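You operate a simulated robot arm through the tools that you are given. There is no shell and no other tool.

The job below is to be done with a simulated robot arm. You get a single attempt, and the scene is never put back.

JOB
Fill the basin to FULL, then warm it into the green.
Fine: shut the drain first; tap off before the steam, steam off at the end. Where these are worked on the way, their far stop is far enough and under half their travel is too little: blue knob of the basin tap.
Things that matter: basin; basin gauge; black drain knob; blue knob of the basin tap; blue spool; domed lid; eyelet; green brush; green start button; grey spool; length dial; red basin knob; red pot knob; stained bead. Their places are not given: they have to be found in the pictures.

Only the result counts: the job must be done as asked and must still hold three seconds after the hand-in. Knocking over, shifting, dropping, spilling or breaking anything else fails it.

ROBOT AND FRAMES
A 7-joint arm with a two-finger parallel gripper, fixed in place. Base frame: the origin is on the floor under the middle of its stand, x ahead of it, y to its left, z up; the work surface is at about z = 84. Lengths are in cm, angles in rad, forces in N, time in s.
With the tool pointing down near the work surface it reaches from about 24 to 68 cm from the base axis. Its first joint turns from -1.152 to 1.152 rad. Payload 2.4 kg.
Tool frame: the origin (TCP) lies between the finger pads and is the grasp point; the fingertips stand 3 cm ahead of it; z points along the fingers, y is the line along which they close. Largest opening 9.4 cm; finger width 2.8, thickness 1; the body of the gripper, 5 by 9.6 cm, starts 5.5 cm behind the TCP.
Orientation is that of the tool frame in the base frame, as a unit quaternion [x, y, z, w]. With the fingers straight down and closing along the base's y, the tool's x points along the base's -x, its y along +y and its z along -z.

CONTROLS
- The arm moves only by the tool nudge_tool. Its argument "targets" is a list of rows, each a list of 3 entries, a list of its own where there are three numbers: the turn, a rotation vector about the base's x, y, z in degrees, then the shift along the base's x, y, z in cm, then the finger opening in cm, from 0 to 9.4. In form: [[[rx, ry, rz], [tx, ty, tz], jaw], ...]. A call has 1 to 20 rows; each row shifts and turns the commanded pose from where the row before left it. A row lasts 0.2 s, in which the tool goes at most 5 cm and 0.15 rad; a call with a longer step from one row to the next is refused whole, and so is a gripper value outside its range. A pose out of reach is approached as far as the arm can. The call stops where the force on the tool passes 40 N (or 10 N more than at its start, if that is more) or the arm is blocked; 0.2 s more then pass. The fingers move at their own pace (about 15.3 cm/s each) and stop on an object; they squeeze with about 40 N. The grip force told is the motor's: it shows also when the fingers shut on nothing. Time passes only in rows, and 0.2 s behind the last, so rows that do not move let the fingers close. It gives the time, the measured TCP pose, the force on the tool (base axes), the opening and the grip force at its end, in the units of the frame above (readings bear some noise), with the torque about the TCP (base axes, N m) and any sound that the robot's microphone picked up, and new pictures: "pictures" is both (left out), scene, wrist or none.
- Cameras (640 x 400 px; columns grow to the right, rows downward): "scene" is fixed at [4.86, 48.78, 143.96]; the picture's right is [-0.60, -0.80, 0.00], its down [-0.49, 0.37, -0.79] and it looks along [0.63, -0.47, -0.62] (base axes); focal length 254 px, centre (320, 200). "wrist" rides on the gripper at [7.6, 1.4, -10.2] in the tool frame; the picture's right is [-0.18, 0.98, 0.00], its down [-0.75, -0.14, -0.64] and it looks along [-0.63, -0.12, 0.77] (tool axes); focal length 243 px, centre (320, 200).
- pixel_to_xyz(camera, pixels): for up to 12 pixels [column, row] of the newest picture of that camera ("zoom" is the newest enlarged one), the place [x, y, z] in the base frame of the surface seen there, good to about 0.3 cm. It takes no simulated time.
- close_up(camera, box): a new picture of the part [left, top, right, bottom] of that camera's present view, enlarged. It takes no simulated time.
- finish_job(): hands the job in; it is judged then, once.

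Unless the task says otherwise, let go and move clear before handing in.

The tools are called after "Emit:" by a JSON object that holds its "fn" and its "kwargs". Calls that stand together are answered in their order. nudge_tool: Moves the arm, as the interface text tells. Its arguments: {"type":"object","properties":{"targets":{"type":"array"},"pictures":{"type":"string","enum":["both","scene","wrist","none"]}},"required":["targets"]} The other tools are called the same way: pixel_to_xyz (camera, pixels) gives the place of the surface under pixels of a picture; close_up (camera, box) takes an enlarged picture of a part of a camera's view; finish_job () hands the job in.

At the start:

```text
t: 0.0
tool_pos: [40.29, 10.82, 121.77]
orientation: [0.001, 1.0, 0.0, 0.0]
ft_force: [0.2, 0.3, 0.3]
torque: [0.0, -0.03, -0.01]
grip_width: 9.39
grip_force: 0.1
```

scene: 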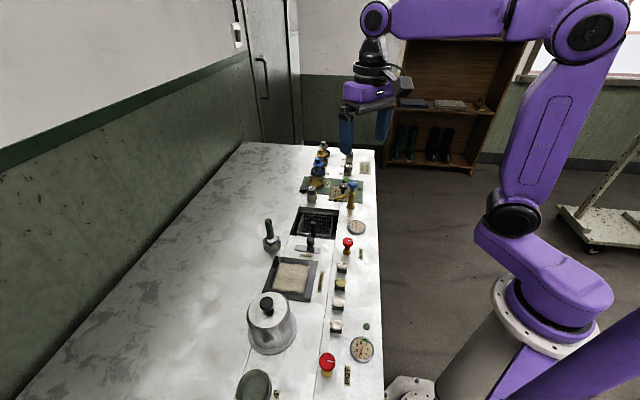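
wrist: 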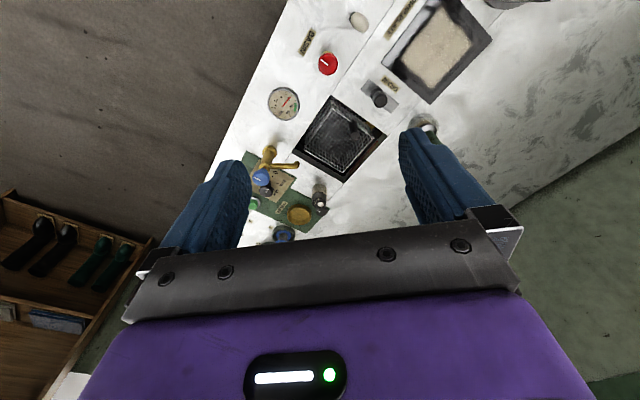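

The scene shows a bench with a sunken dark basin around (315,222), knobs at (348,243) red, (312,230) black, and gauges at (356,228) and (361,349). I'll take enlarged views to identify everything.

Emit:
{"fn": "close_up", "kwargs": {"camera": "scene", "box": [260, 130, 400, 218]}}

Emit:
{"fn": "close_up", "kwargs": {"camera": "scene", "box": [250, 200, 400, 294]}}

Emit:
{"fn": "close_up", "kwargs": {"camera": "scene", "box": [220, 280, 412, 400]}}

Emit:
{"fn": "close_up", "kwargs": {"camera": "wrist", "box": [230, 20, 450, 250]}}

```text
4.55 times, centred on (330, 174) of scene
```

zoom: 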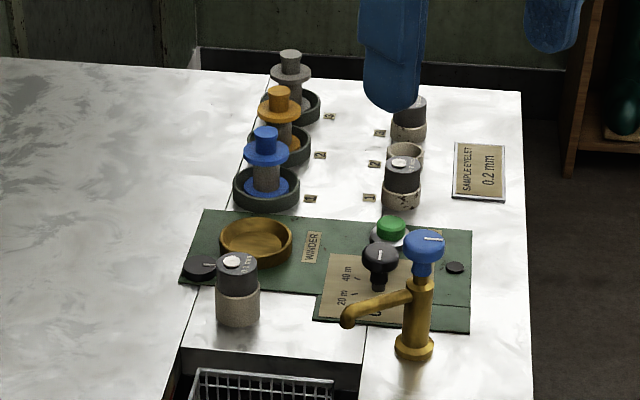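

```text
4.26 times, centred on (325, 247) of scene
```

zoom: 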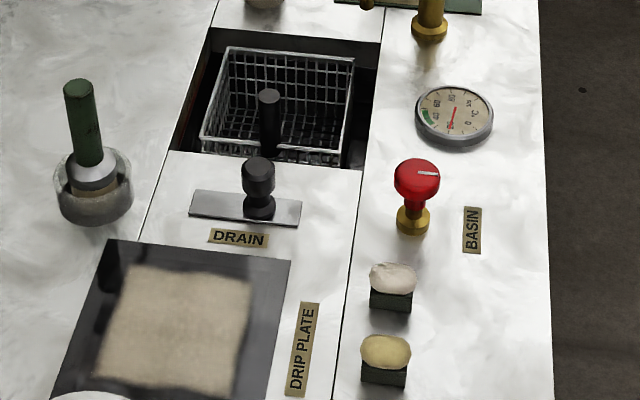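

```text
3.33 times, centred on (316, 340) of scene
```

zoom: 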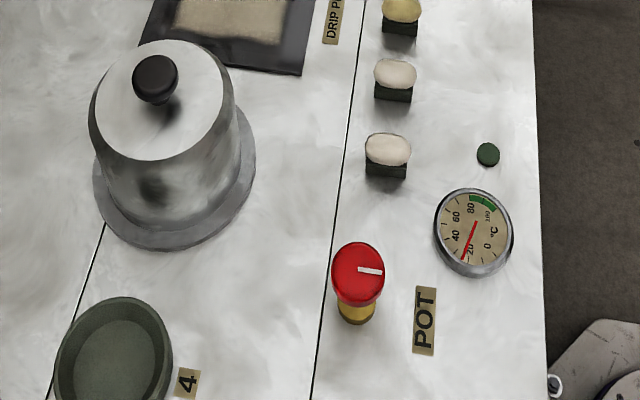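

```text
1.74 times, centred on (340, 135) of wrist
```

zoom: 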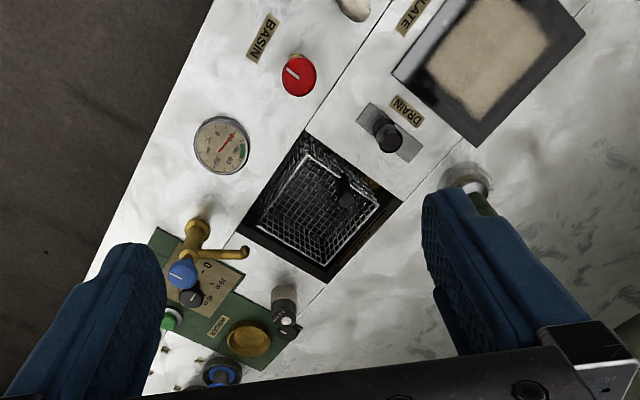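

The drain knob is at scene (311,236), the basin's red knob at (348,243), the blue tap knob at (353,184). I'll zoom further on each for type and markings, and get positions.

Emit:
{"fn": "close_up", "kwargs": {"camera": "scene", "box": [284, 200, 348, 260]}}

Emit:
{"fn": "close_up", "kwargs": {"camera": "wrist", "box": [300, 70, 420, 180]}}

Emit:
{"fn": "close_up", "kwargs": {"camera": "scene", "box": [335, 175, 385, 265]}}

Emit:
{"fn": "pixel_to_xyz", "kwargs": {"camera": "scene", "pixels": [[311, 240], [311, 249], [348, 240], [348, 250], [353, 184], [340, 205], [356, 228], [353, 212], [300, 250], [320, 252], [298, 222], [330, 238]]}}

Emit:
{"fn": "pixel_to_xyz", "kwargs": {"camera": "wrist", "pixels": [[379, 98], [370, 86], [390, 110], [327, 63], [260, 177], [270, 155], [295, 165], [284, 104], [337, 95], [386, 133], [342, 182], [293, 152]]}}

```text
6.67 times, centred on (316, 230) of scene
```

zoom: 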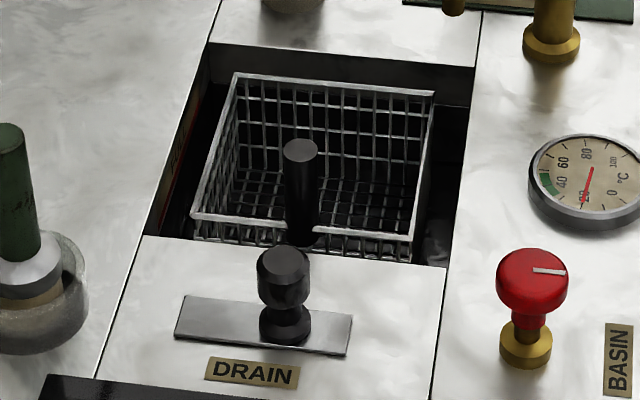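

```text
3.64 times, centred on (360, 125) of wrist
```

zoom: 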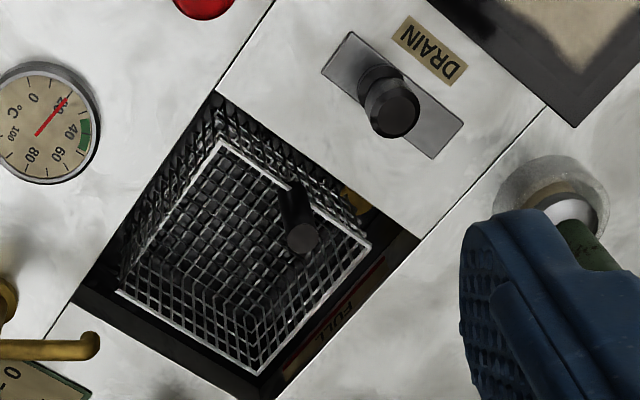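

```text
4.44 times, centred on (360, 220) of scene
```

zoom: 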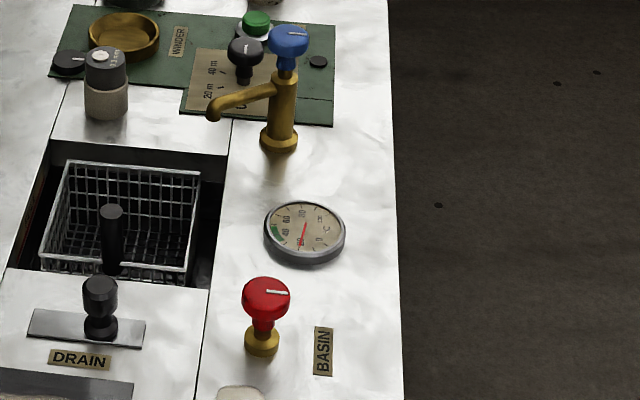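

```text
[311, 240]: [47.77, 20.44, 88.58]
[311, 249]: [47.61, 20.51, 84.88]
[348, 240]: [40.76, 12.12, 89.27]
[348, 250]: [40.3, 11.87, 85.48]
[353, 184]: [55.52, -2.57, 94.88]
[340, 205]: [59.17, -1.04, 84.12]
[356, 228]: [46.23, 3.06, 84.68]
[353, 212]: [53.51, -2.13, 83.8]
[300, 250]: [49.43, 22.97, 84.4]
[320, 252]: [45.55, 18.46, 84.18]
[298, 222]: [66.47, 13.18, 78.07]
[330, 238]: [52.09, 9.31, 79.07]
```

```text
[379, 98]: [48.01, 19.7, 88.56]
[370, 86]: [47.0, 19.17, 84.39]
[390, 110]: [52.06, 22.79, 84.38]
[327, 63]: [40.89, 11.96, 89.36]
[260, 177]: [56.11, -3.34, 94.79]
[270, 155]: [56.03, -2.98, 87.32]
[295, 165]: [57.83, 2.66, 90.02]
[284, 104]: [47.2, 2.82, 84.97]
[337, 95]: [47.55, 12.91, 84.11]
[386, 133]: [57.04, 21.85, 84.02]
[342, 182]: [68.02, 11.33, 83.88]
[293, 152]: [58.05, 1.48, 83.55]
```

The bench is turned about 45°; the drain knob sits on a steel plate about 8 cm long at roughly (47.9, 20.2). I'll get more points for obstacles and plate ends before moving.

Emit:
{"fn": "close_up", "kwargs": {"camera": "wrist", "box": [350, 60, 450, 135]}}

Emit:
{"fn": "pixel_to_xyz", "kwargs": {"camera": "scene", "pixels": [[268, 221], [270, 235], [271, 250], [311, 246], [342, 267], [354, 190], [353, 200], [316, 176], [344, 193], [312, 188], [348, 188], [314, 217]]}}

Emit:
{"fn": "pixel_to_xyz", "kwargs": {"camera": "wrist", "pixels": [[366, 79], [358, 88], [387, 118], [397, 108], [380, 100], [374, 92], [371, 95], [383, 92], [265, 190], [299, 166], [268, 150], [240, 200]]}}

```text
5.33 times, centred on (400, 98) of wrist
```

zoom: 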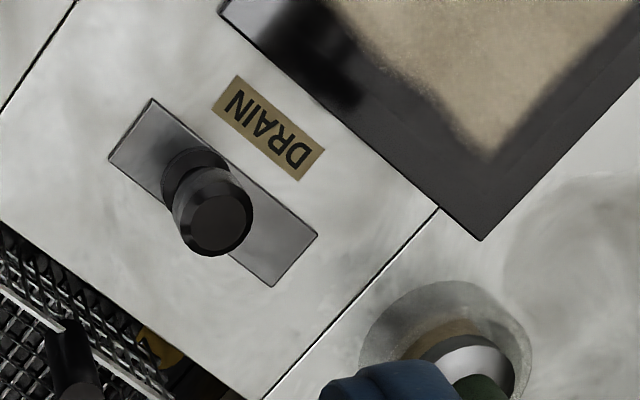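

```text
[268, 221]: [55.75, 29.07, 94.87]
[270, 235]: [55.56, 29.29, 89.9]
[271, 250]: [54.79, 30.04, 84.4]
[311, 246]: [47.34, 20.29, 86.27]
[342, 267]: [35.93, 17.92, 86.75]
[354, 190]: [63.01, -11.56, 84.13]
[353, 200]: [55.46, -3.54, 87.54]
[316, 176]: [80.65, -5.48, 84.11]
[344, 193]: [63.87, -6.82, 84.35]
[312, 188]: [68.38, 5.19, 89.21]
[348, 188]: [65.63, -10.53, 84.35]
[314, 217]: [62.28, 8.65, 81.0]
```

```text
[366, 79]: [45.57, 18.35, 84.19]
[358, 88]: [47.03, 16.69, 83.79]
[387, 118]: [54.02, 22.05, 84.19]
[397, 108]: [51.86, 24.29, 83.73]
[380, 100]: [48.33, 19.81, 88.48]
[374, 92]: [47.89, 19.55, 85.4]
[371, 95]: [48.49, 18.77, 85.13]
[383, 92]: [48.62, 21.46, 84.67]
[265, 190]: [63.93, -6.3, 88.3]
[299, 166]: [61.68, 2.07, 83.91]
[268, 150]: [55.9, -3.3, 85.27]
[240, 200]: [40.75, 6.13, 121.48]
```

The plate runs from about (46.3,17.5) to (52.9,23.2), and the knob at (48.3,19.7) sits off-centre toward the robot side, which suggests a slide. I'll turn the tool 44° to close along the plate and descend to z≈105 above the knob for a better look.

Emit:
{"fn": "nudge_tool", "kwargs": {"targets": [[[0, 0, -7.3], [1.33, 1.5, -2.8], 5], [[0, 0, -7.3], [1.33, 1.5, -2.8], 5], [[0, 0, -7.3], [1.33, 1.5, -2.8], 5], [[0, 0, -7.3], [1.33, 1.5, -2.8], 5], [[0, 0, -7.3], [1.33, 1.5, -2.8], 5], [[0, 0, -7.3], [1.33, 1.5, -2.8], 5], [[0, 0, 0], [0, 0, 0], 5]]}}

```text
t: 1.6
tool_pos: [48.27, 19.81, 105.02]
orientation: [0.374, 0.927, 0.001, 0.0]
ft_force: [0.7, -0.3, 0.0]
torque: [0.04, 0.01, -0.01]
grip_width: 5.0
grip_force: 0.1
```

scene: 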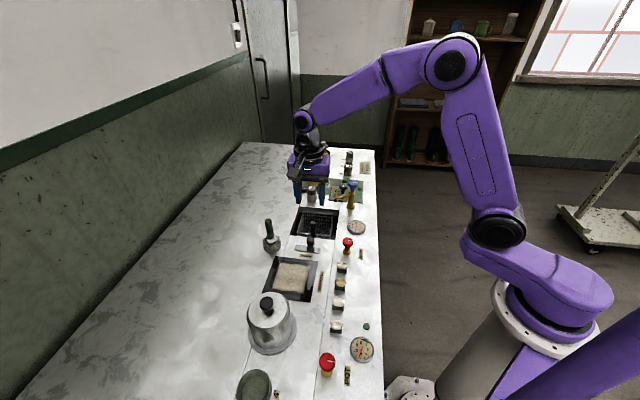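
wrist: 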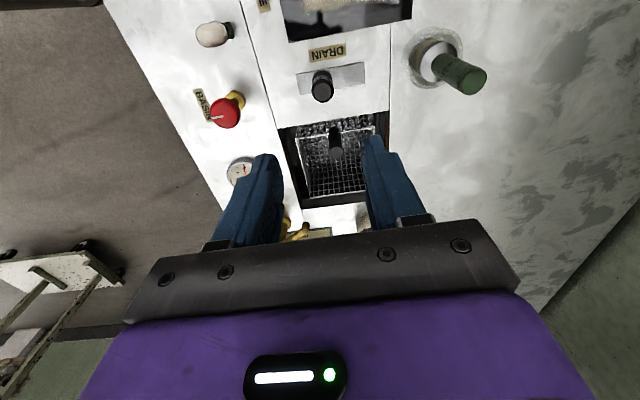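

The tool is now above the drain knob (wrist (321,85)), with the basin behind it. I'll zoom in on the plate and basin interior.

Emit:
{"fn": "close_up", "kwargs": {"camera": "wrist", "box": [270, 30, 410, 120]}}

Emit:
{"fn": "close_up", "kwargs": {"camera": "wrist", "box": [270, 100, 400, 220]}}

Emit:
{"fn": "pixel_to_xyz", "kwargs": {"camera": "wrist", "pixels": [[298, 72], [299, 95], [364, 61], [365, 83], [321, 75], [323, 90], [226, 114], [232, 94], [321, 97], [276, 127], [388, 111], [323, 45]]}}

```text
4.44 times, centred on (340, 75) of wrist
```

zoom: 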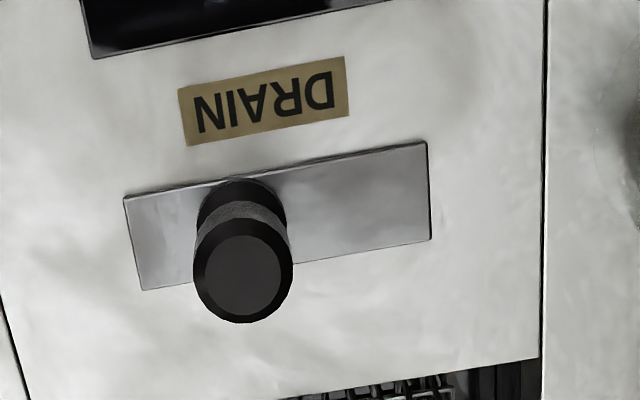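

```text
3.33 times, centred on (335, 160) of wrist
```

zoom: 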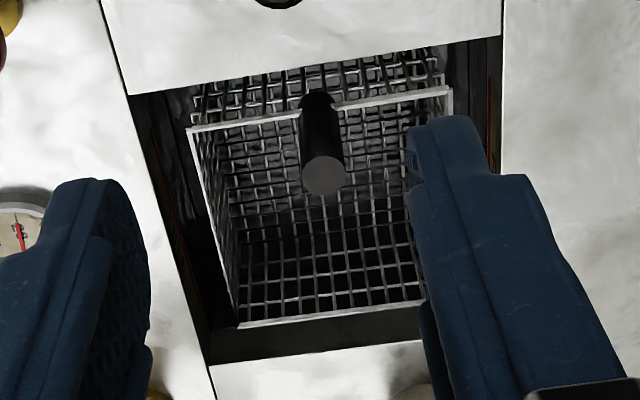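

```text
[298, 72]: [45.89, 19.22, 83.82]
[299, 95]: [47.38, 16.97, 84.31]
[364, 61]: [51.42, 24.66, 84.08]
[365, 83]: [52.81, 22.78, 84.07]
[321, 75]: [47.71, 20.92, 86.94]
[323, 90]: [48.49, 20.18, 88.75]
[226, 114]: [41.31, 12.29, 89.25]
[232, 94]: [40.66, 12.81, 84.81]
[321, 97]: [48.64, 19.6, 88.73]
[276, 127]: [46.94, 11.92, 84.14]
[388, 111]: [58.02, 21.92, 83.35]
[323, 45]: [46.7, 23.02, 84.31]
```

The knob's top centre is at about (48.6,19.9,88.7), on a 7.9 cm plate centred at (49.4,20.9). I'll lower the open fingers around it to TCP z≈88.2.

Emit:
{"fn": "nudge_tool", "kwargs": {"targets": [[[0, 0, 0], [0.3, 0.05, -3.4], 5], [[0, 0, 0], [0, 0, -3.4], 5], [[0, 0, 0], [0, 0, -3.4], 5], [[0, 0, 0], [0, 0, -3.4], 5], [[0, 0, 0], [0, 0, -3.2], 5], [[0, 0, 0], [0, 0, 0], 5]]}}

```text
t: 3.0
tool_pos: [48.6, 19.9, 88.26]
orientation: [0.373, 0.928, 0.001, 0.0]
ft_force: [0.5, -0.1, 0.2]
torque: [0.0, 0.01, 0.03]
grip_width: 5.02
grip_force: 0.1
```

scene: 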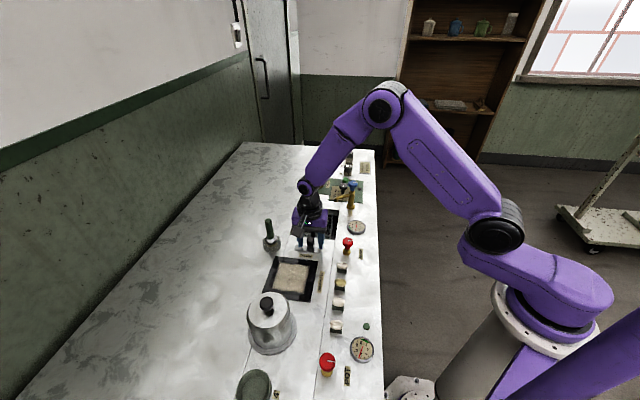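
wrist: 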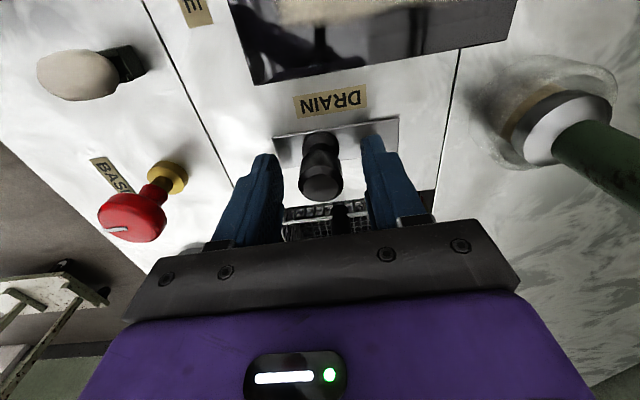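

The knob at wrist (322,170) is centred between the fingers. I'll close on it and read the width.

Emit:
{"fn": "nudge_tool", "kwargs": {"targets": [[[0, 0, 0], [0, 0, 0], 3], [[0, 0, 0], [0, 0, 0], 1.5], [[0, 0, 0], [0, 0, 0], 1.5]], "pictures": "wrist"}}

Emit:
{"fn": "close_up", "kwargs": {"camera": "wrist", "box": [240, 80, 440, 240]}}

```text
t: 3.8
tool_pos: [48.55, 20.04, 88.39]
orientation: [0.373, 0.928, 0.001, 0.0]
ft_force: [6.7, 5.3, -8.3]
torque: [-0.11, -0.19, 0.02]
grip_width: 2.36
grip_force: 44.8
```

wrist: 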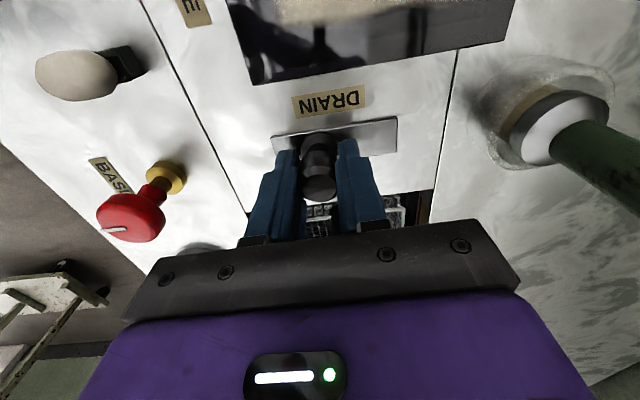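

```text
2.50 times, centred on (340, 160) of wrist
```

zoom: 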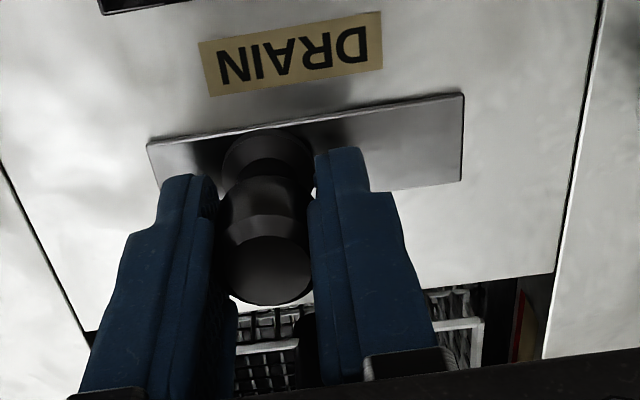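

The fingers hold the knob (width 2.36). I'll slide it gently away from the robot side along the plate (+0.7,+0.7) in small steps and watch the force.

Emit:
{"fn": "nudge_tool", "kwargs": {"targets": [[[0, 0, 0], [0.35, 0.36, 0], 1.5], [[0, 0, 0], [0.35, 0.36, 0], 1.5], [[0, 0, 0], [0, 0, 0], 1.5]], "pictures": "wrist"}}

Emit:
{"fn": "close_up", "kwargs": {"camera": "wrist", "box": [240, 80, 440, 240]}}

```text
t: 4.6
tool_pos: [49.26, 20.72, 88.27]
orientation: [0.373, 0.928, -0.001, 0.0]
ft_force: [-1.5, 1.4, 5.3]
torque: [0.43, 0.57, -0.06]
grip_width: 2.32
grip_force: 44.8
```

wrist: 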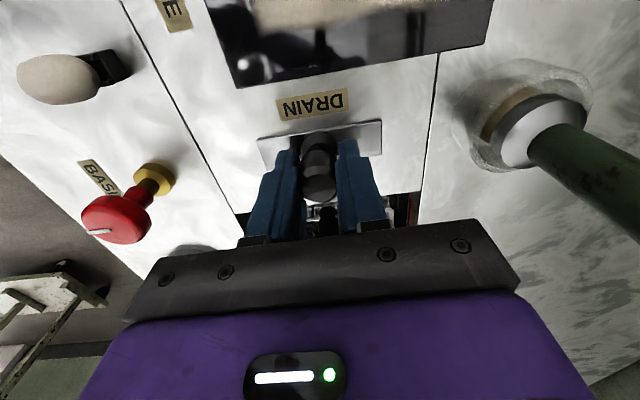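

```text
2.50 times, centred on (340, 160) of wrist
```

zoom: 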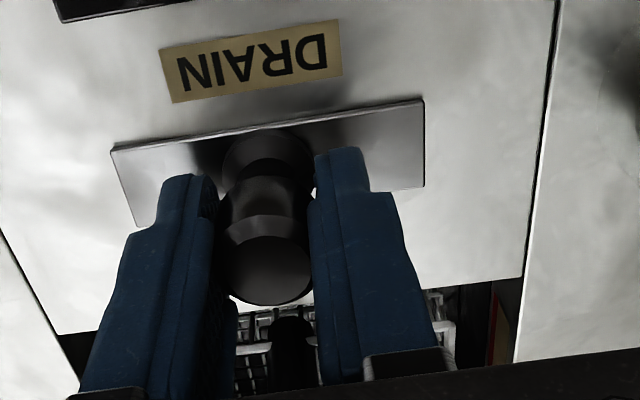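

The knob slid about 1 cm freely, so it is a slide. I'll keep going toward that end until a stop is felt.

Emit:
{"fn": "nudge_tool", "kwargs": {"targets": [[[0, 0, 0], [0.35, 0.36, 0], 1.5], [[0, 0, 0], [0.35, 0.36, 0], 1.5], [[0, 0, 0], [0.35, 0.36, 0], 1.5], [[0, 0, 0], [0, 0, 0], 1.5]], "pictures": "wrist"}}

Emit:
{"fn": "close_up", "kwargs": {"camera": "wrist", "box": [240, 80, 440, 240]}}

```text
t: 5.6
tool_pos: [50.41, 21.81, 88.35]
orientation: [0.373, 0.928, 0.001, 0.002]
ft_force: [-1.7, 2.0, 15.2]
torque: [0.31, 0.34, -0.03]
grip_width: 2.35
grip_force: 45.1
```

wrist: 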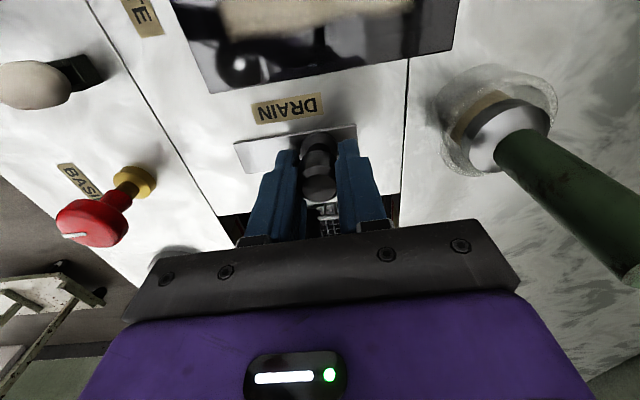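

```text
2.50 times, centred on (340, 160) of wrist
```

zoom: 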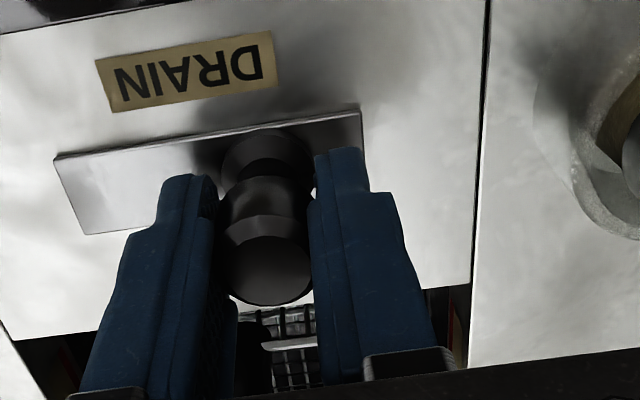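

Now at 2.5 cm of slide with no lateral stop yet. Continuing in smaller steps.

Emit:
{"fn": "nudge_tool", "kwargs": {"targets": [[[0, 0, 0], [0.25, 0.25, 0], 1.5], [[0, 0, 0], [0.25, 0.25, 0], 1.5], [[0, 0, 0], [0, 0, 0], 1.5]], "pictures": "wrist"}}

Emit:
{"fn": "close_up", "kwargs": {"camera": "wrist", "box": [240, 80, 440, 240]}}

```text
t: 6.4
tool_pos: [50.85, 22.19, 88.31]
orientation: [0.373, 0.928, 0.001, 0.001]
ft_force: [-1.0, 1.1, 17.5]
torque: [-0.12, -0.15, 0.07]
grip_width: 2.36
grip_force: 45.0
```

wrist: 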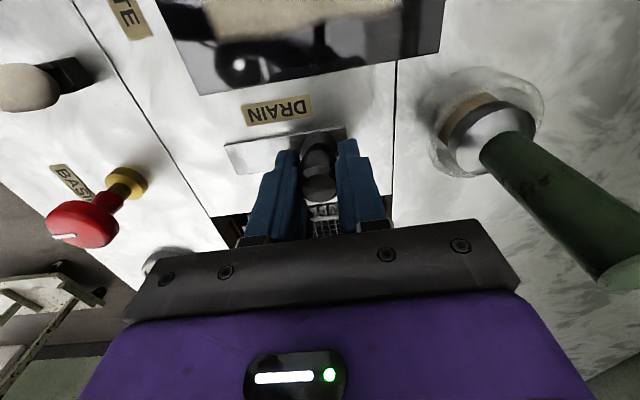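

```text
2.50 times, centred on (340, 160) of wrist
```

zoom: 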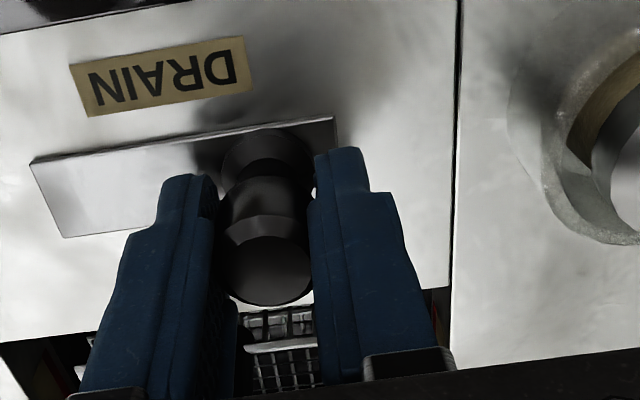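

Still no stop (3.2 cm moved). Continuing another small amount.

Emit:
{"fn": "nudge_tool", "kwargs": {"targets": [[[0, 0, 0], [0.2, 0.2, 0], 1.5], [[0, 0, 0], [0.2, 0.2, 0], 1.5], [[0, 0, 0], [0.2, 0.2, 0], 1.5], [[0, 0, 0], [0, 0, 0], 1.5]], "pictures": "wrist"}}

Emit:
{"fn": "close_up", "kwargs": {"camera": "wrist", "box": [240, 80, 440, 240]}}

```text
t: 7.2
tool_pos: [51.05, 22.57, 88.37]
orientation: [0.374, 0.928, -0.004, -0.003]
ft_force: [-6.9, -3.1, 11.6]
torque: [-0.22, -0.02, 0.07]
grip_width: 2.35
grip_force: 45.1
stopped in row 3: the force on the tool passed its limit at 42 N (the readings are from after the stop); the commanded pose is now the measured one
```

wrist: 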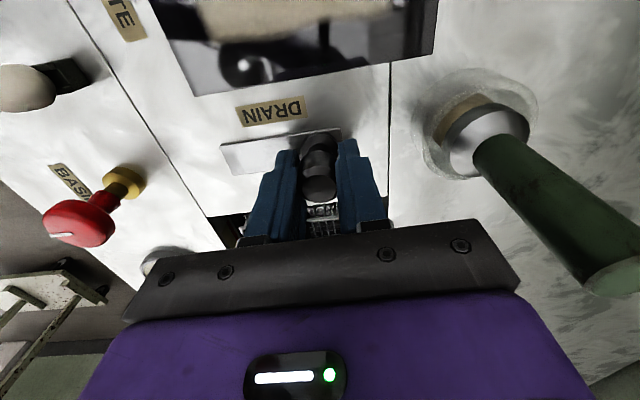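

```text
2.50 times, centred on (340, 160) of wrist
```

zoom: 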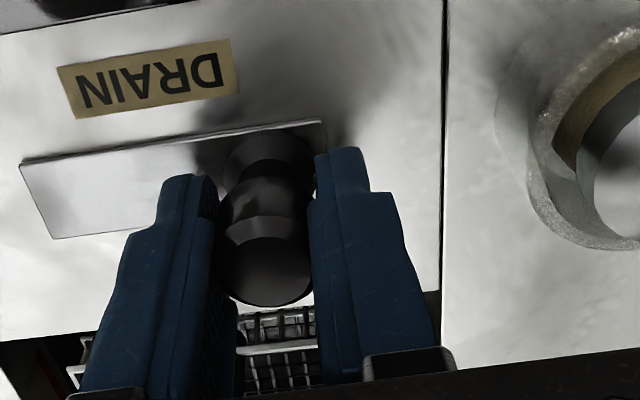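

A stop was reached at about (51.05,22.55), 3.6 cm from the start. I'll release, rise and look into the basin to see how the drain changed.

Emit:
{"fn": "nudge_tool", "kwargs": {"targets": [[[0, 0, 0], [0, 0, 0], 5], [[0, 0, 0], [0, 0, 0], 5], [[0, 0, 0], [0, 0, 3.5], 5], [[0, 0, 0], [0, 0, 4.5], 5], [[0, 0, 0], [0, 0, 4.5], 5], [[0, 0, 0], [-2, -2, 4], 5], [[0, 0, 0], [0, 0, 0], 5]]}}

Emit:
{"fn": "close_up", "kwargs": {"camera": "wrist", "box": [250, 30, 410, 210]}}

Emit:
{"fn": "close_up", "kwargs": {"camera": "scene", "box": [284, 200, 348, 260]}}

```text
t: 8.8
tool_pos: [49.03, 20.38, 104.77]
orientation: [0.374, 0.927, -0.004, -0.004]
ft_force: [0.3, -0.2, 0.1]
torque: [0.02, 0.01, -0.02]
grip_width: 5.01
grip_force: 0.1
```

scene: 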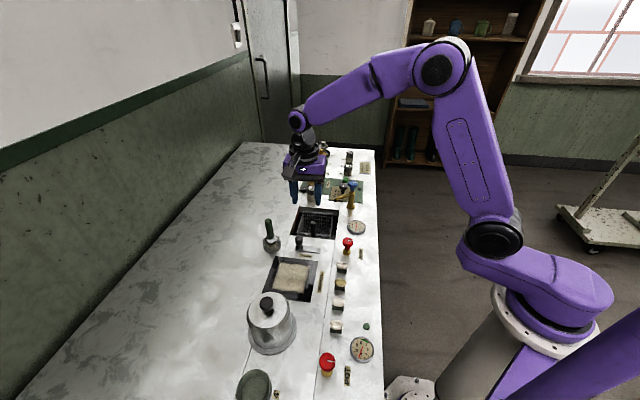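
wrist: 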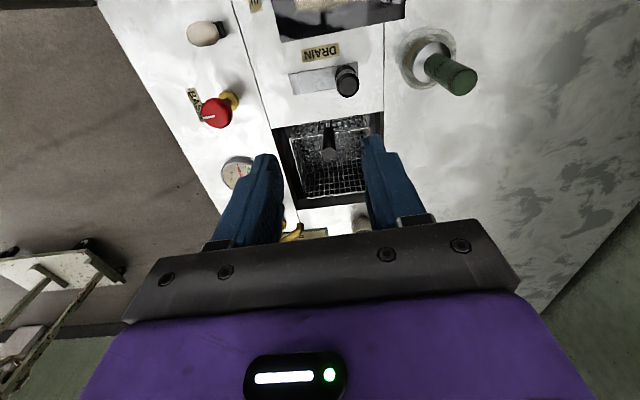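

```text
2.22 times, centred on (330, 120) of wrist
```

zoom: 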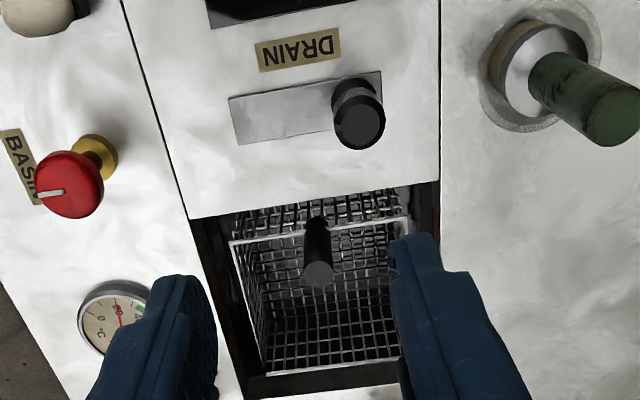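

```text
6.67 times, centred on (316, 230) of scene
```

zoom: 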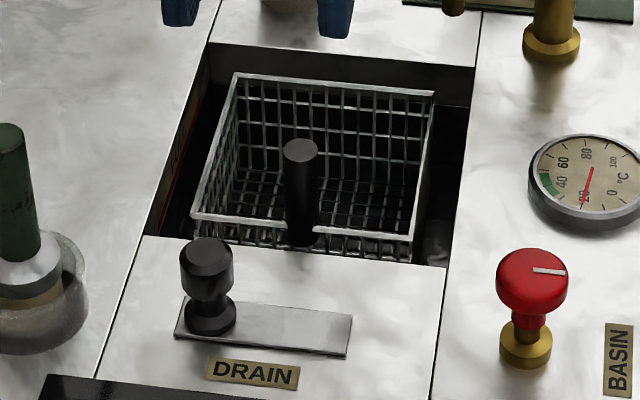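

The knob now sits at the far end of the plate, but the scene view shows no obvious change in the basin. In my first wrist view there was a yellow part in the basin near the drain side, so I'll return to that viewing direction and compare.

Emit:
{"fn": "nudge_tool", "kwargs": {"targets": [[[0, 0, 7.3], [-0.7, -1.2, 0.8], 9], [[0, 0, 7.3], [-0.7, -1.2, 0.8], 9], [[0, 0, 7.3], [-0.7, -1.2, 0.8], 9], [[0, 0, 7.3], [-0.7, -1.2, 0.8], 9], [[0, 0, 7.3], [-0.7, -1.2, 0.8], 9], [[0, 0, 7.3], [-0.7, -1.2, 0.8], 9], [[0, 0, 0], [0, 0, 0], 9]], "pictures": "wrist"}}

Emit:
{"fn": "close_up", "kwargs": {"camera": "wrist", "box": [260, 20, 460, 180]}}

```text
t: 10.4
tool_pos: [44.9, 13.25, 109.48]
orientation: [0.0, 1.0, -0.005, -0.001]
ft_force: [0.8, 0.4, 0.6]
torque: [-0.02, 0.0, 0.01]
grip_width: 9.0
grip_force: 0.1
```

wrist: 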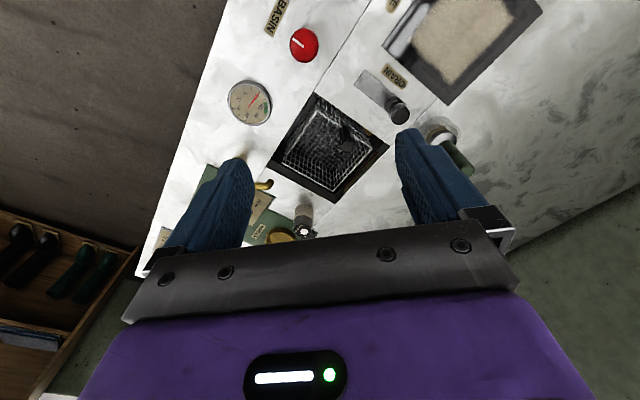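

```text
2.50 times, centred on (360, 100) of wrist
```

zoom: 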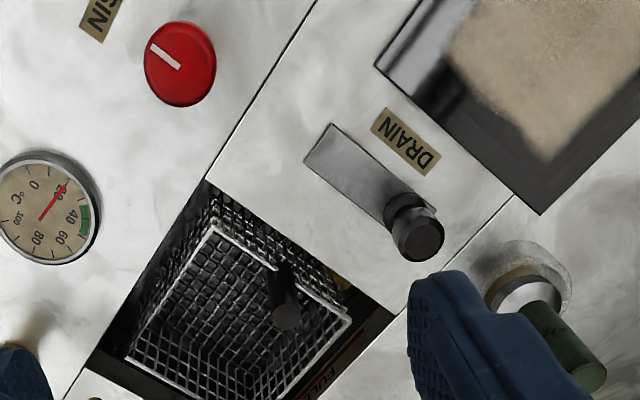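

The yellow part is still faintly visible near wrist (370,132). I'll enlarge that area strongly.

Emit:
{"fn": "close_up", "kwargs": {"camera": "wrist", "box": [340, 105, 400, 145]}}

Emit:
{"fn": "close_up", "kwargs": {"camera": "wrist", "box": [265, 90, 395, 205]}}

Emit:
{"fn": "pixel_to_xyz", "kwargs": {"camera": "wrist", "pixels": [[370, 132], [368, 130], [372, 134], [379, 150], [388, 147], [318, 93], [272, 167], [333, 203], [330, 150], [398, 112], [366, 154], [345, 133]]}}

```text
10.00 times, centred on (370, 125) of wrist
```

zoom: 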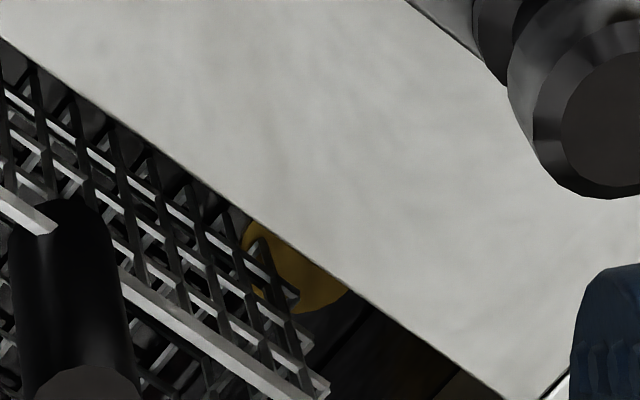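

```text
3.48 times, centred on (330, 148) of wrist
```

zoom: 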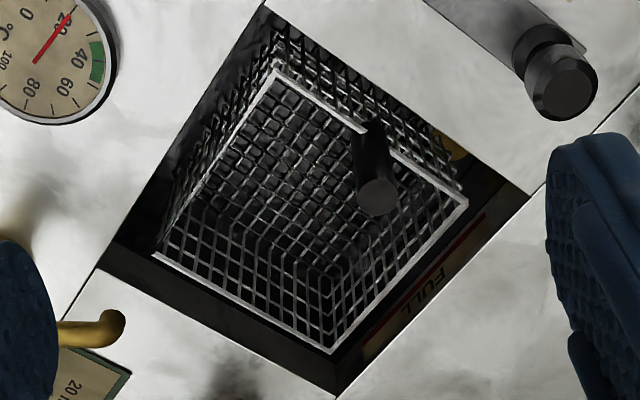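

```text
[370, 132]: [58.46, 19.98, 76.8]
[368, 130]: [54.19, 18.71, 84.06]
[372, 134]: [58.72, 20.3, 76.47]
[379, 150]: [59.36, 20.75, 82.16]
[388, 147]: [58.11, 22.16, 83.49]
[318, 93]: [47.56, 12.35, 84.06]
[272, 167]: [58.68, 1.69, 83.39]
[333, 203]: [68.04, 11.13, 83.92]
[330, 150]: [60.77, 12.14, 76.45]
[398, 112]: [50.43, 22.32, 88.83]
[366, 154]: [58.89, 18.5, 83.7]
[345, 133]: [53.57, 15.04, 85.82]
```

The yellow piece lies on the basin floor at about (58.6,20.1,76.6), likely the drain outlet, but it is mostly hidden. I'll move the camera to look along the drain-side wall from the robot side.

Emit:
{"fn": "nudge_tool", "kwargs": {"targets": [[[0, 0, 7.5], [1.92, -0.475, -1.58], 9], [[0, 0, 7.5], [1.92, -0.475, -1.58], 9], [[0, 0, 7.5], [1.92, -0.475, -1.58], 9], [[0, 0, 7.5], [1.92, -0.475, -1.58], 9], [[0, 0, 7.5], [1.92, -0.475, -1.58], 9], [[0, 0, 7.5], [1.92, -0.475, -1.58], 9], [[0, 0, 0], [0, 0, 0], 9]], "pictures": "wrist"}}

Emit:
{"fn": "close_up", "kwargs": {"camera": "wrist", "box": [260, 40, 420, 180]}}

```text
t: 12.0
tool_pos: [56.52, 10.34, 99.9]
orientation: [-0.382, 0.924, -0.006, 0.0]
ft_force: [0.4, -0.4, -0.8]
torque: [-0.02, 0.0, -0.03]
grip_width: 9.01
grip_force: 0.0
```

wrist: 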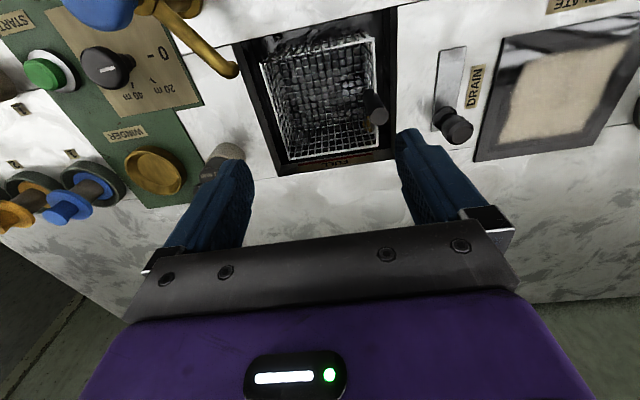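

```text
2.86 times, centred on (340, 110) of wrist
```

zoom: 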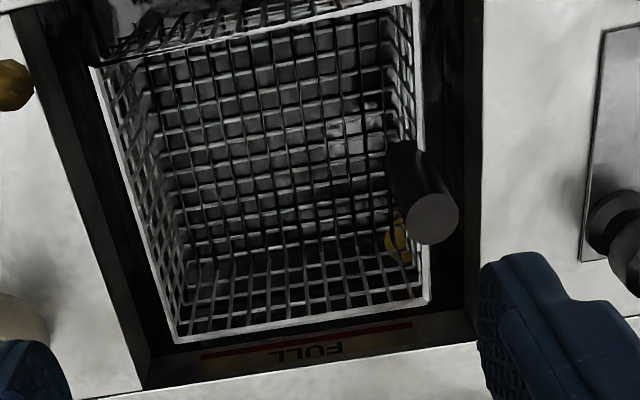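

Yellow shows through the mesh at zoom (398,240). I'll enlarge it, and note the FULL label with a red line on the far wall.

Emit:
{"fn": "close_up", "kwargs": {"camera": "wrist", "box": [345, 95, 405, 140]}}

Emit:
{"fn": "close_up", "kwargs": {"camera": "wrist", "box": [270, 130, 400, 180]}}

Emit:
{"fn": "pixel_to_xyz", "kwargs": {"camera": "wrist", "pixels": [[366, 124], [335, 163], [335, 159], [335, 168], [300, 167], [374, 115], [376, 95], [453, 127], [450, 118], [300, 100], [388, 130], [290, 175]]}}

```text
8.89 times, centred on (375, 118) of wrist
```

zoom: 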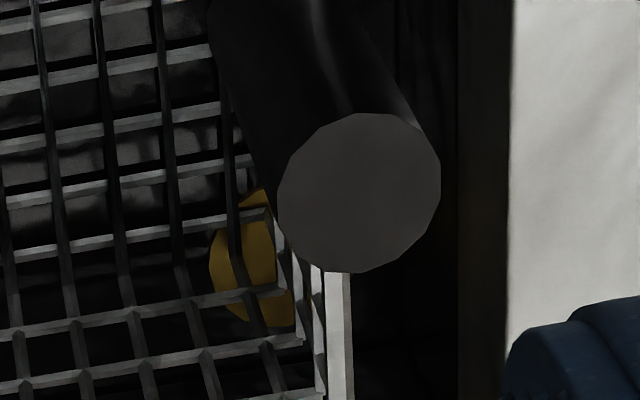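

```text
4.92 times, centred on (335, 155) of wrist
```

zoom: 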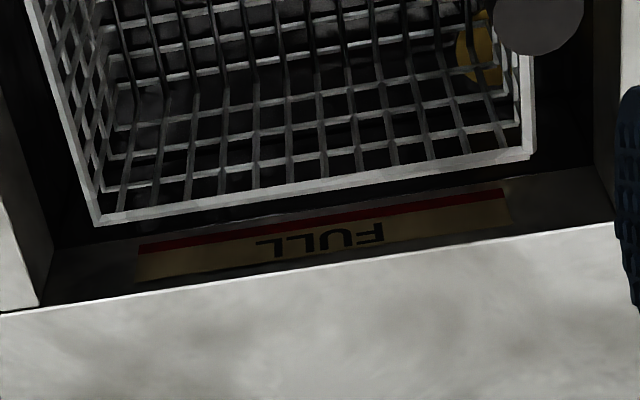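

```text
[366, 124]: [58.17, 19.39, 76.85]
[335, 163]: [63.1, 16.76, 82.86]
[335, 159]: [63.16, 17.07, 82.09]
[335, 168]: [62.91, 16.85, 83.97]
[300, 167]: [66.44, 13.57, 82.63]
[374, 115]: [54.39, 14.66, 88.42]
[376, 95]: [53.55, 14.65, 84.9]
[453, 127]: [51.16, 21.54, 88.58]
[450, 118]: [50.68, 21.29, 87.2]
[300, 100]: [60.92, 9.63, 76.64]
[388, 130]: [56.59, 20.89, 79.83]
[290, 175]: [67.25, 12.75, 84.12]
```

The yellow disc is on the floor near (58,19.8,76.8). I'll zoom on the drain plate to look for any markings at its ends.

Emit:
{"fn": "close_up", "kwargs": {"camera": "wrist", "box": [410, 35, 500, 150]}}

Emit:
{"fn": "close_up", "kwargs": {"camera": "scene", "box": [290, 232, 330, 258]}}

Emit:
{"fn": "close_up", "kwargs": {"camera": "wrist", "box": [270, 0, 400, 80]}}

```text
3.48 times, centred on (455, 92) of wrist
```

zoom: 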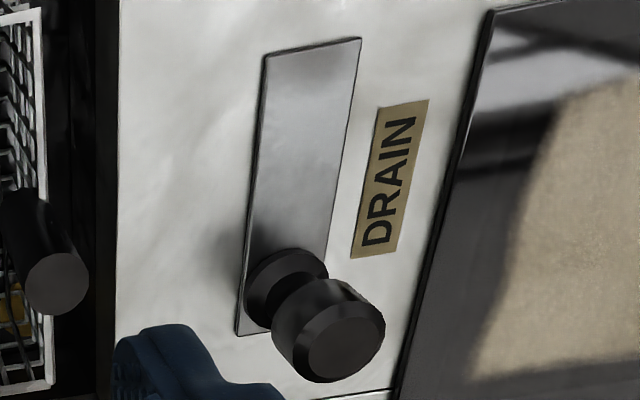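

```text
15.38 times, centred on (310, 245) of scene
```

zoom: 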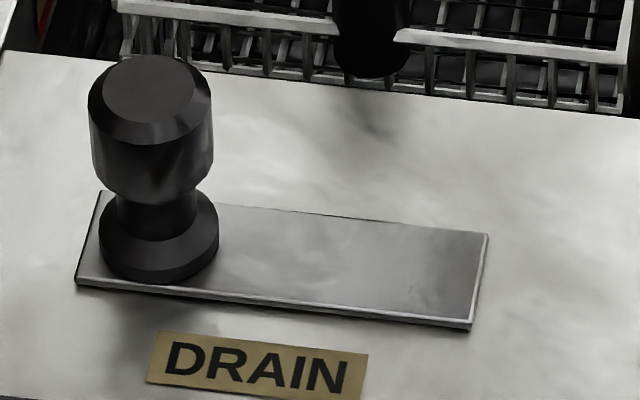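

```text
4.92 times, centred on (335, 40) of wrist
```

zoom: 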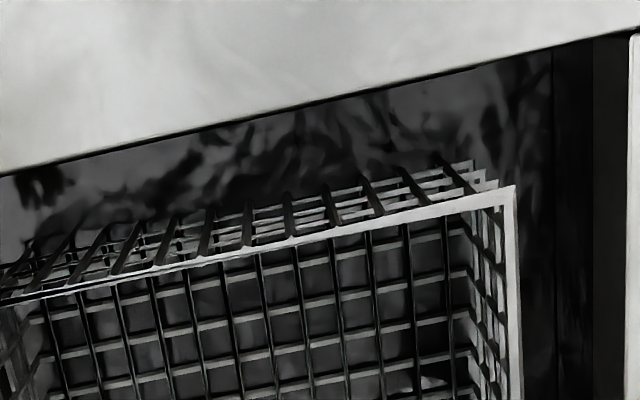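

No markings on the plate. Before running any water I want to know which end is shut, so I'll slide the knob to the other stop and compare the disc; first I need the knob's exact place.

Emit:
{"fn": "pixel_to_xyz", "kwargs": {"camera": "scene", "pixels": [[299, 238], [297, 238], [301, 238]]}}

Emit:
{"fn": "pixel_to_xyz", "kwargs": {"camera": "wrist", "pixels": [[462, 133], [459, 131], [465, 136]]}}

```text
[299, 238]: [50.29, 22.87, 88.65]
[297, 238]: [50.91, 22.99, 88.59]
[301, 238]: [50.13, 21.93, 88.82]
```

```text
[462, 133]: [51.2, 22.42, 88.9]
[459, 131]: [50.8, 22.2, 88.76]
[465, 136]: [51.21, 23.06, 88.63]
```

Knob top centre is about (51.05,22.4,88.7). I'll go there in the current orientation, lower and grip.

Emit:
{"fn": "nudge_tool", "kwargs": {"targets": [[[0, 0, 0], [-1.37, 3.02, 0], 5], [[0, 0, 0], [-1.37, 3.02, 0], 5], [[0, 0, 0], [-1.37, 3.02, 0], 5], [[0, 0, 0], [-1.37, 3.0, 0], 5], [[0, 0, 0], [0, 0, -2.9], 5], [[0, 0, 0], [0, 0, -2.9], 5], [[0, 0, 0], [0, 0, -2.9], 5], [[0, 0, 0], [0, 0, -2.8], 5], [[0, 0, 0], [0, 0, 0], 5]]}}

```text
t: 14.0
tool_pos: [50.79, 22.58, 88.39]
orientation: [-0.381, 0.924, -0.005, 0.0]
ft_force: [0.8, -0.3, 0.2]
torque: [0.01, 0.01, -0.01]
grip_width: 4.99
grip_force: 0.0
```

scene: 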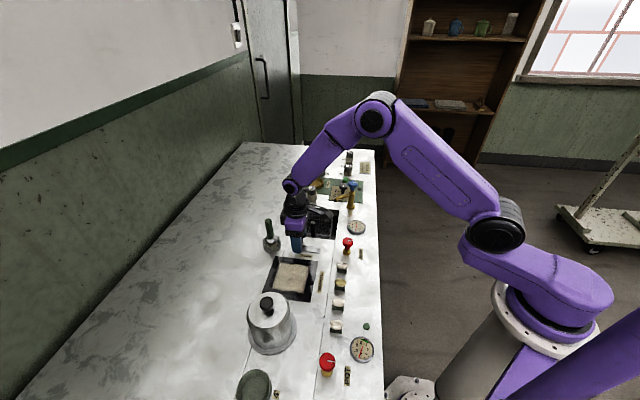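
wrist: 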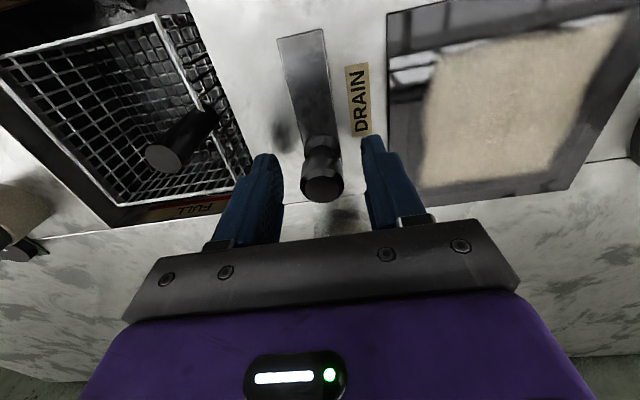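

The knob is centred between the fingers at wrist (322,175). I'll grip and slide it back toward the robot side about 3 cm.

Emit:
{"fn": "nudge_tool", "kwargs": {"targets": [[[0, 0, 0], [0, 0, 0], 3], [[0, 0, 0], [0, 0, 0], 1.5], [[0, 0, 0], [0, 0, 0], 1.5], [[0, 0, 0], [-0.35, -0.36, 0], 1.5], [[0, 0, 0], [-0.35, -0.36, 0], 1.5], [[0, 0, 0], [-0.35, -0.36, 0], 1.5], [[0, 0, 0], [-0.35, -0.36, 0], 1.5], [[0, 0, 0], [-0.35, -0.36, 0], 1.5], [[0, 0, 0], [-0.35, -0.36, 0], 1.5], [[0, 0, 0], [0, 0, 0], 1.5]], "pictures": "wrist"}}

```text
t: 16.2
tool_pos: [48.85, 20.51, 88.59]
orientation: [-0.383, 0.924, -0.005, 0.0]
ft_force: [-14.2, 14.7, 0.6]
torque: [0.45, -0.35, -0.04]
grip_width: 2.34
grip_force: 44.7
```

wrist: 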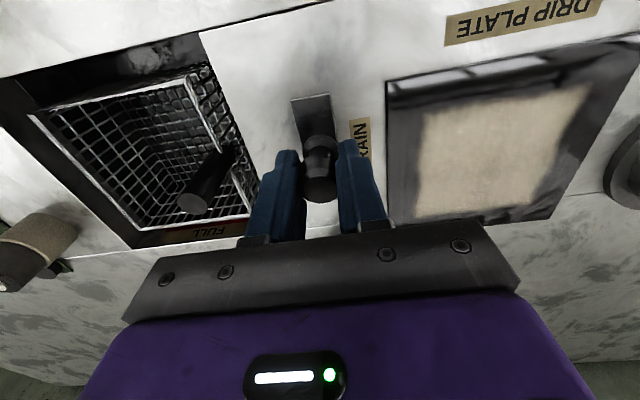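

Slid about 2.8 cm; a side load shows, so I'll shift slightly toward (−,+) and continue in small steps to find the other stop.

Emit:
{"fn": "nudge_tool", "kwargs": {"targets": [[[0, 0, 0], [-0.25, -0.1, 0], 1.5], [[0, 0, 0], [-0.25, -0.25, 0], 1.5], [[0, 0, 0], [-0.2, -0.2, 0], 1.5], [[0, 0, 0], [0, 0, 0], 1.5]], "pictures": "wrist"}}

```text
t: 17.2
tool_pos: [48.42, 20.07, 88.62]
orientation: [-0.382, 0.924, -0.004, 0.005]
ft_force: [13.6, 27.7, -23.0]
torque: [0.05, -0.09, -0.03]
grip_width: 2.35
grip_force: 45.4
```

wrist: 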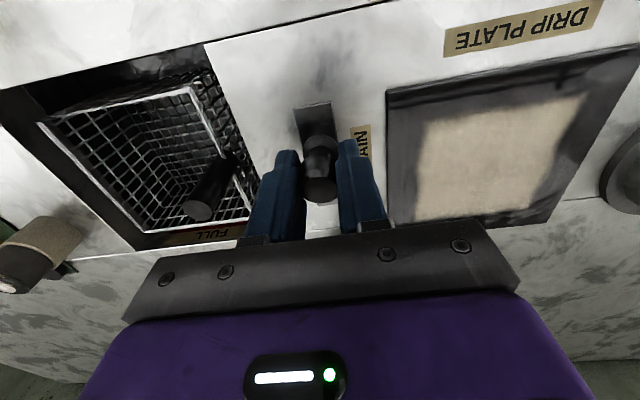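

The force rises to 34 N right at the knob's original place, so it started at this stop (open) and the far stop is shut. I'll slide it back fully to the far stop.

Emit:
{"fn": "nudge_tool", "kwargs": {"targets": [[[0, 0, 0], [0.35, 0.35, 0], 1.5], [[0, 0, 0], [0.35, 0.36, 0], 1.5], [[0, 0, 0], [0.35, 0.36, 0], 1.5], [[0, 0, 0], [0.35, 0.36, 0], 1.5], [[0, 0, 0], [0.35, 0.36, 0], 1.5], [[0, 0, 0], [0.35, 0.36, 0], 1.5], [[0, 0, 0], [0.35, 0.36, 0], 1.5], [[0, 0, 0], [0.2, 0.2, 0], 1.5], [[0, 0, 0], [0.2, 0.2, 0], 1.5], [[0, 0, 0], [0.2, 0.2, 0], 1.5], [[0, 0, 0], [0, 0, 0], 1.5]], "pictures": "wrist"}}

```text
t: 19.6
tool_pos: [50.94, 22.63, 88.43]
orientation: [-0.382, 0.924, -0.006, -0.007]
ft_force: [-30.8, -12.7, 19.2]
torque: [0.15, -0.06, 0.05]
grip_width: 2.35
grip_force: 45.2
```

wrist: 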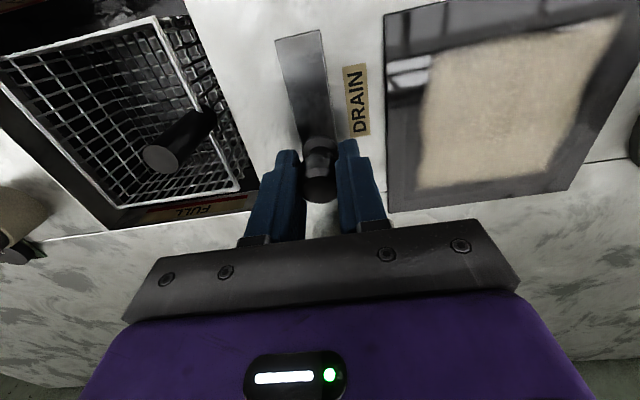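

The knob is against the far stop again (33 N, same place as before). I'll release, rise, and travel over to the blue tap knob around (55.8,-3) to look from above.

Emit:
{"fn": "nudge_tool", "kwargs": {"targets": [[[0, 0, 0], [0, 0, 0], 5], [[0, 0, 0], [0, 0, 0], 5], [[0, 0, 0], [0, 0, 4], 5], [[0, 0, 0], [0, 0, 4.5], 5], [[0, 0, 0], [0, 0, 4.5], 5], [[0, 0, 0], [0, 0, 4.5], 5], [[0, 0, 0], [0.9, -4.2, 1], 6], [[0, 0, 0], [0.9, -4.2, 1], 6], [[0, 0, 0], [0.9, -4.2, 0], 6], [[0, 0, 0], [0.9, -4.2, 0], 6], [[0, 0, 0], [0.9, -4.2, 0], 6], [[0, 0, 0], [0.3, -4.2, 0], 6], [[0, 0, 0], [0, 0, 0], 6]]}}

Emit:
{"fn": "close_up", "kwargs": {"camera": "wrist", "box": [240, 20, 420, 200]}}

Emit:
{"fn": "close_up", "kwargs": {"camera": "scene", "box": [284, 170, 384, 260]}}

```text
t: 22.4
tool_pos: [55.92, -2.34, 108.0]
orientation: [-0.381, 0.925, -0.005, 0.0]
ft_force: [0.3, 0.2, 0.0]
torque: [-0.02, 0.0, -0.01]
grip_width: 6.01
grip_force: 0.1
```

scene: 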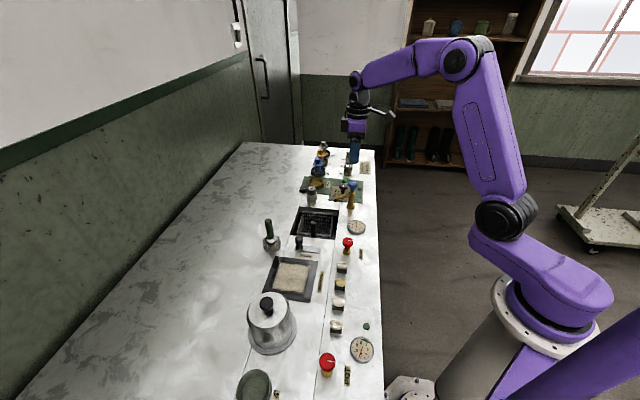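
wrist: 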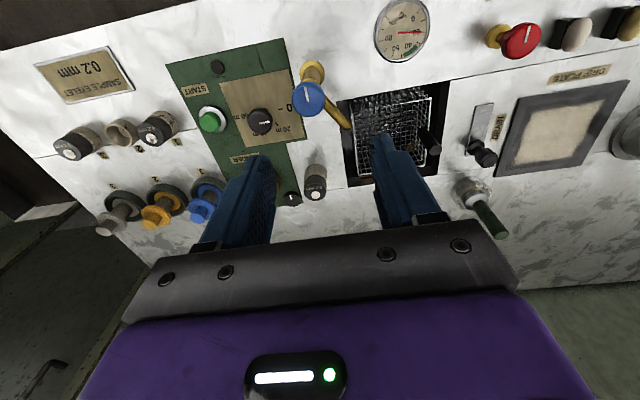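

```text
2.22 times, centred on (330, 110) of wrist
```

zoom: 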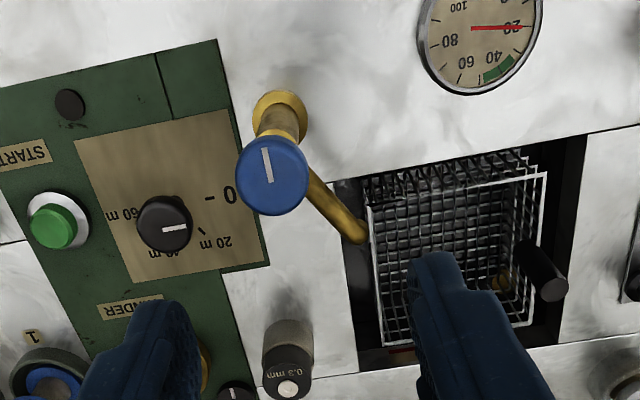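

```text
4.44 times, centred on (334, 215) of scene
```

zoom: 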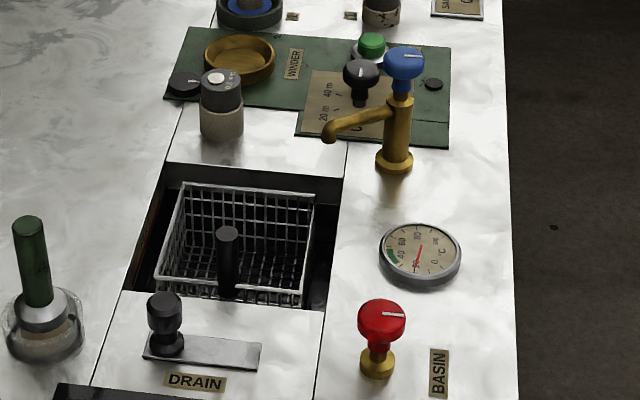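

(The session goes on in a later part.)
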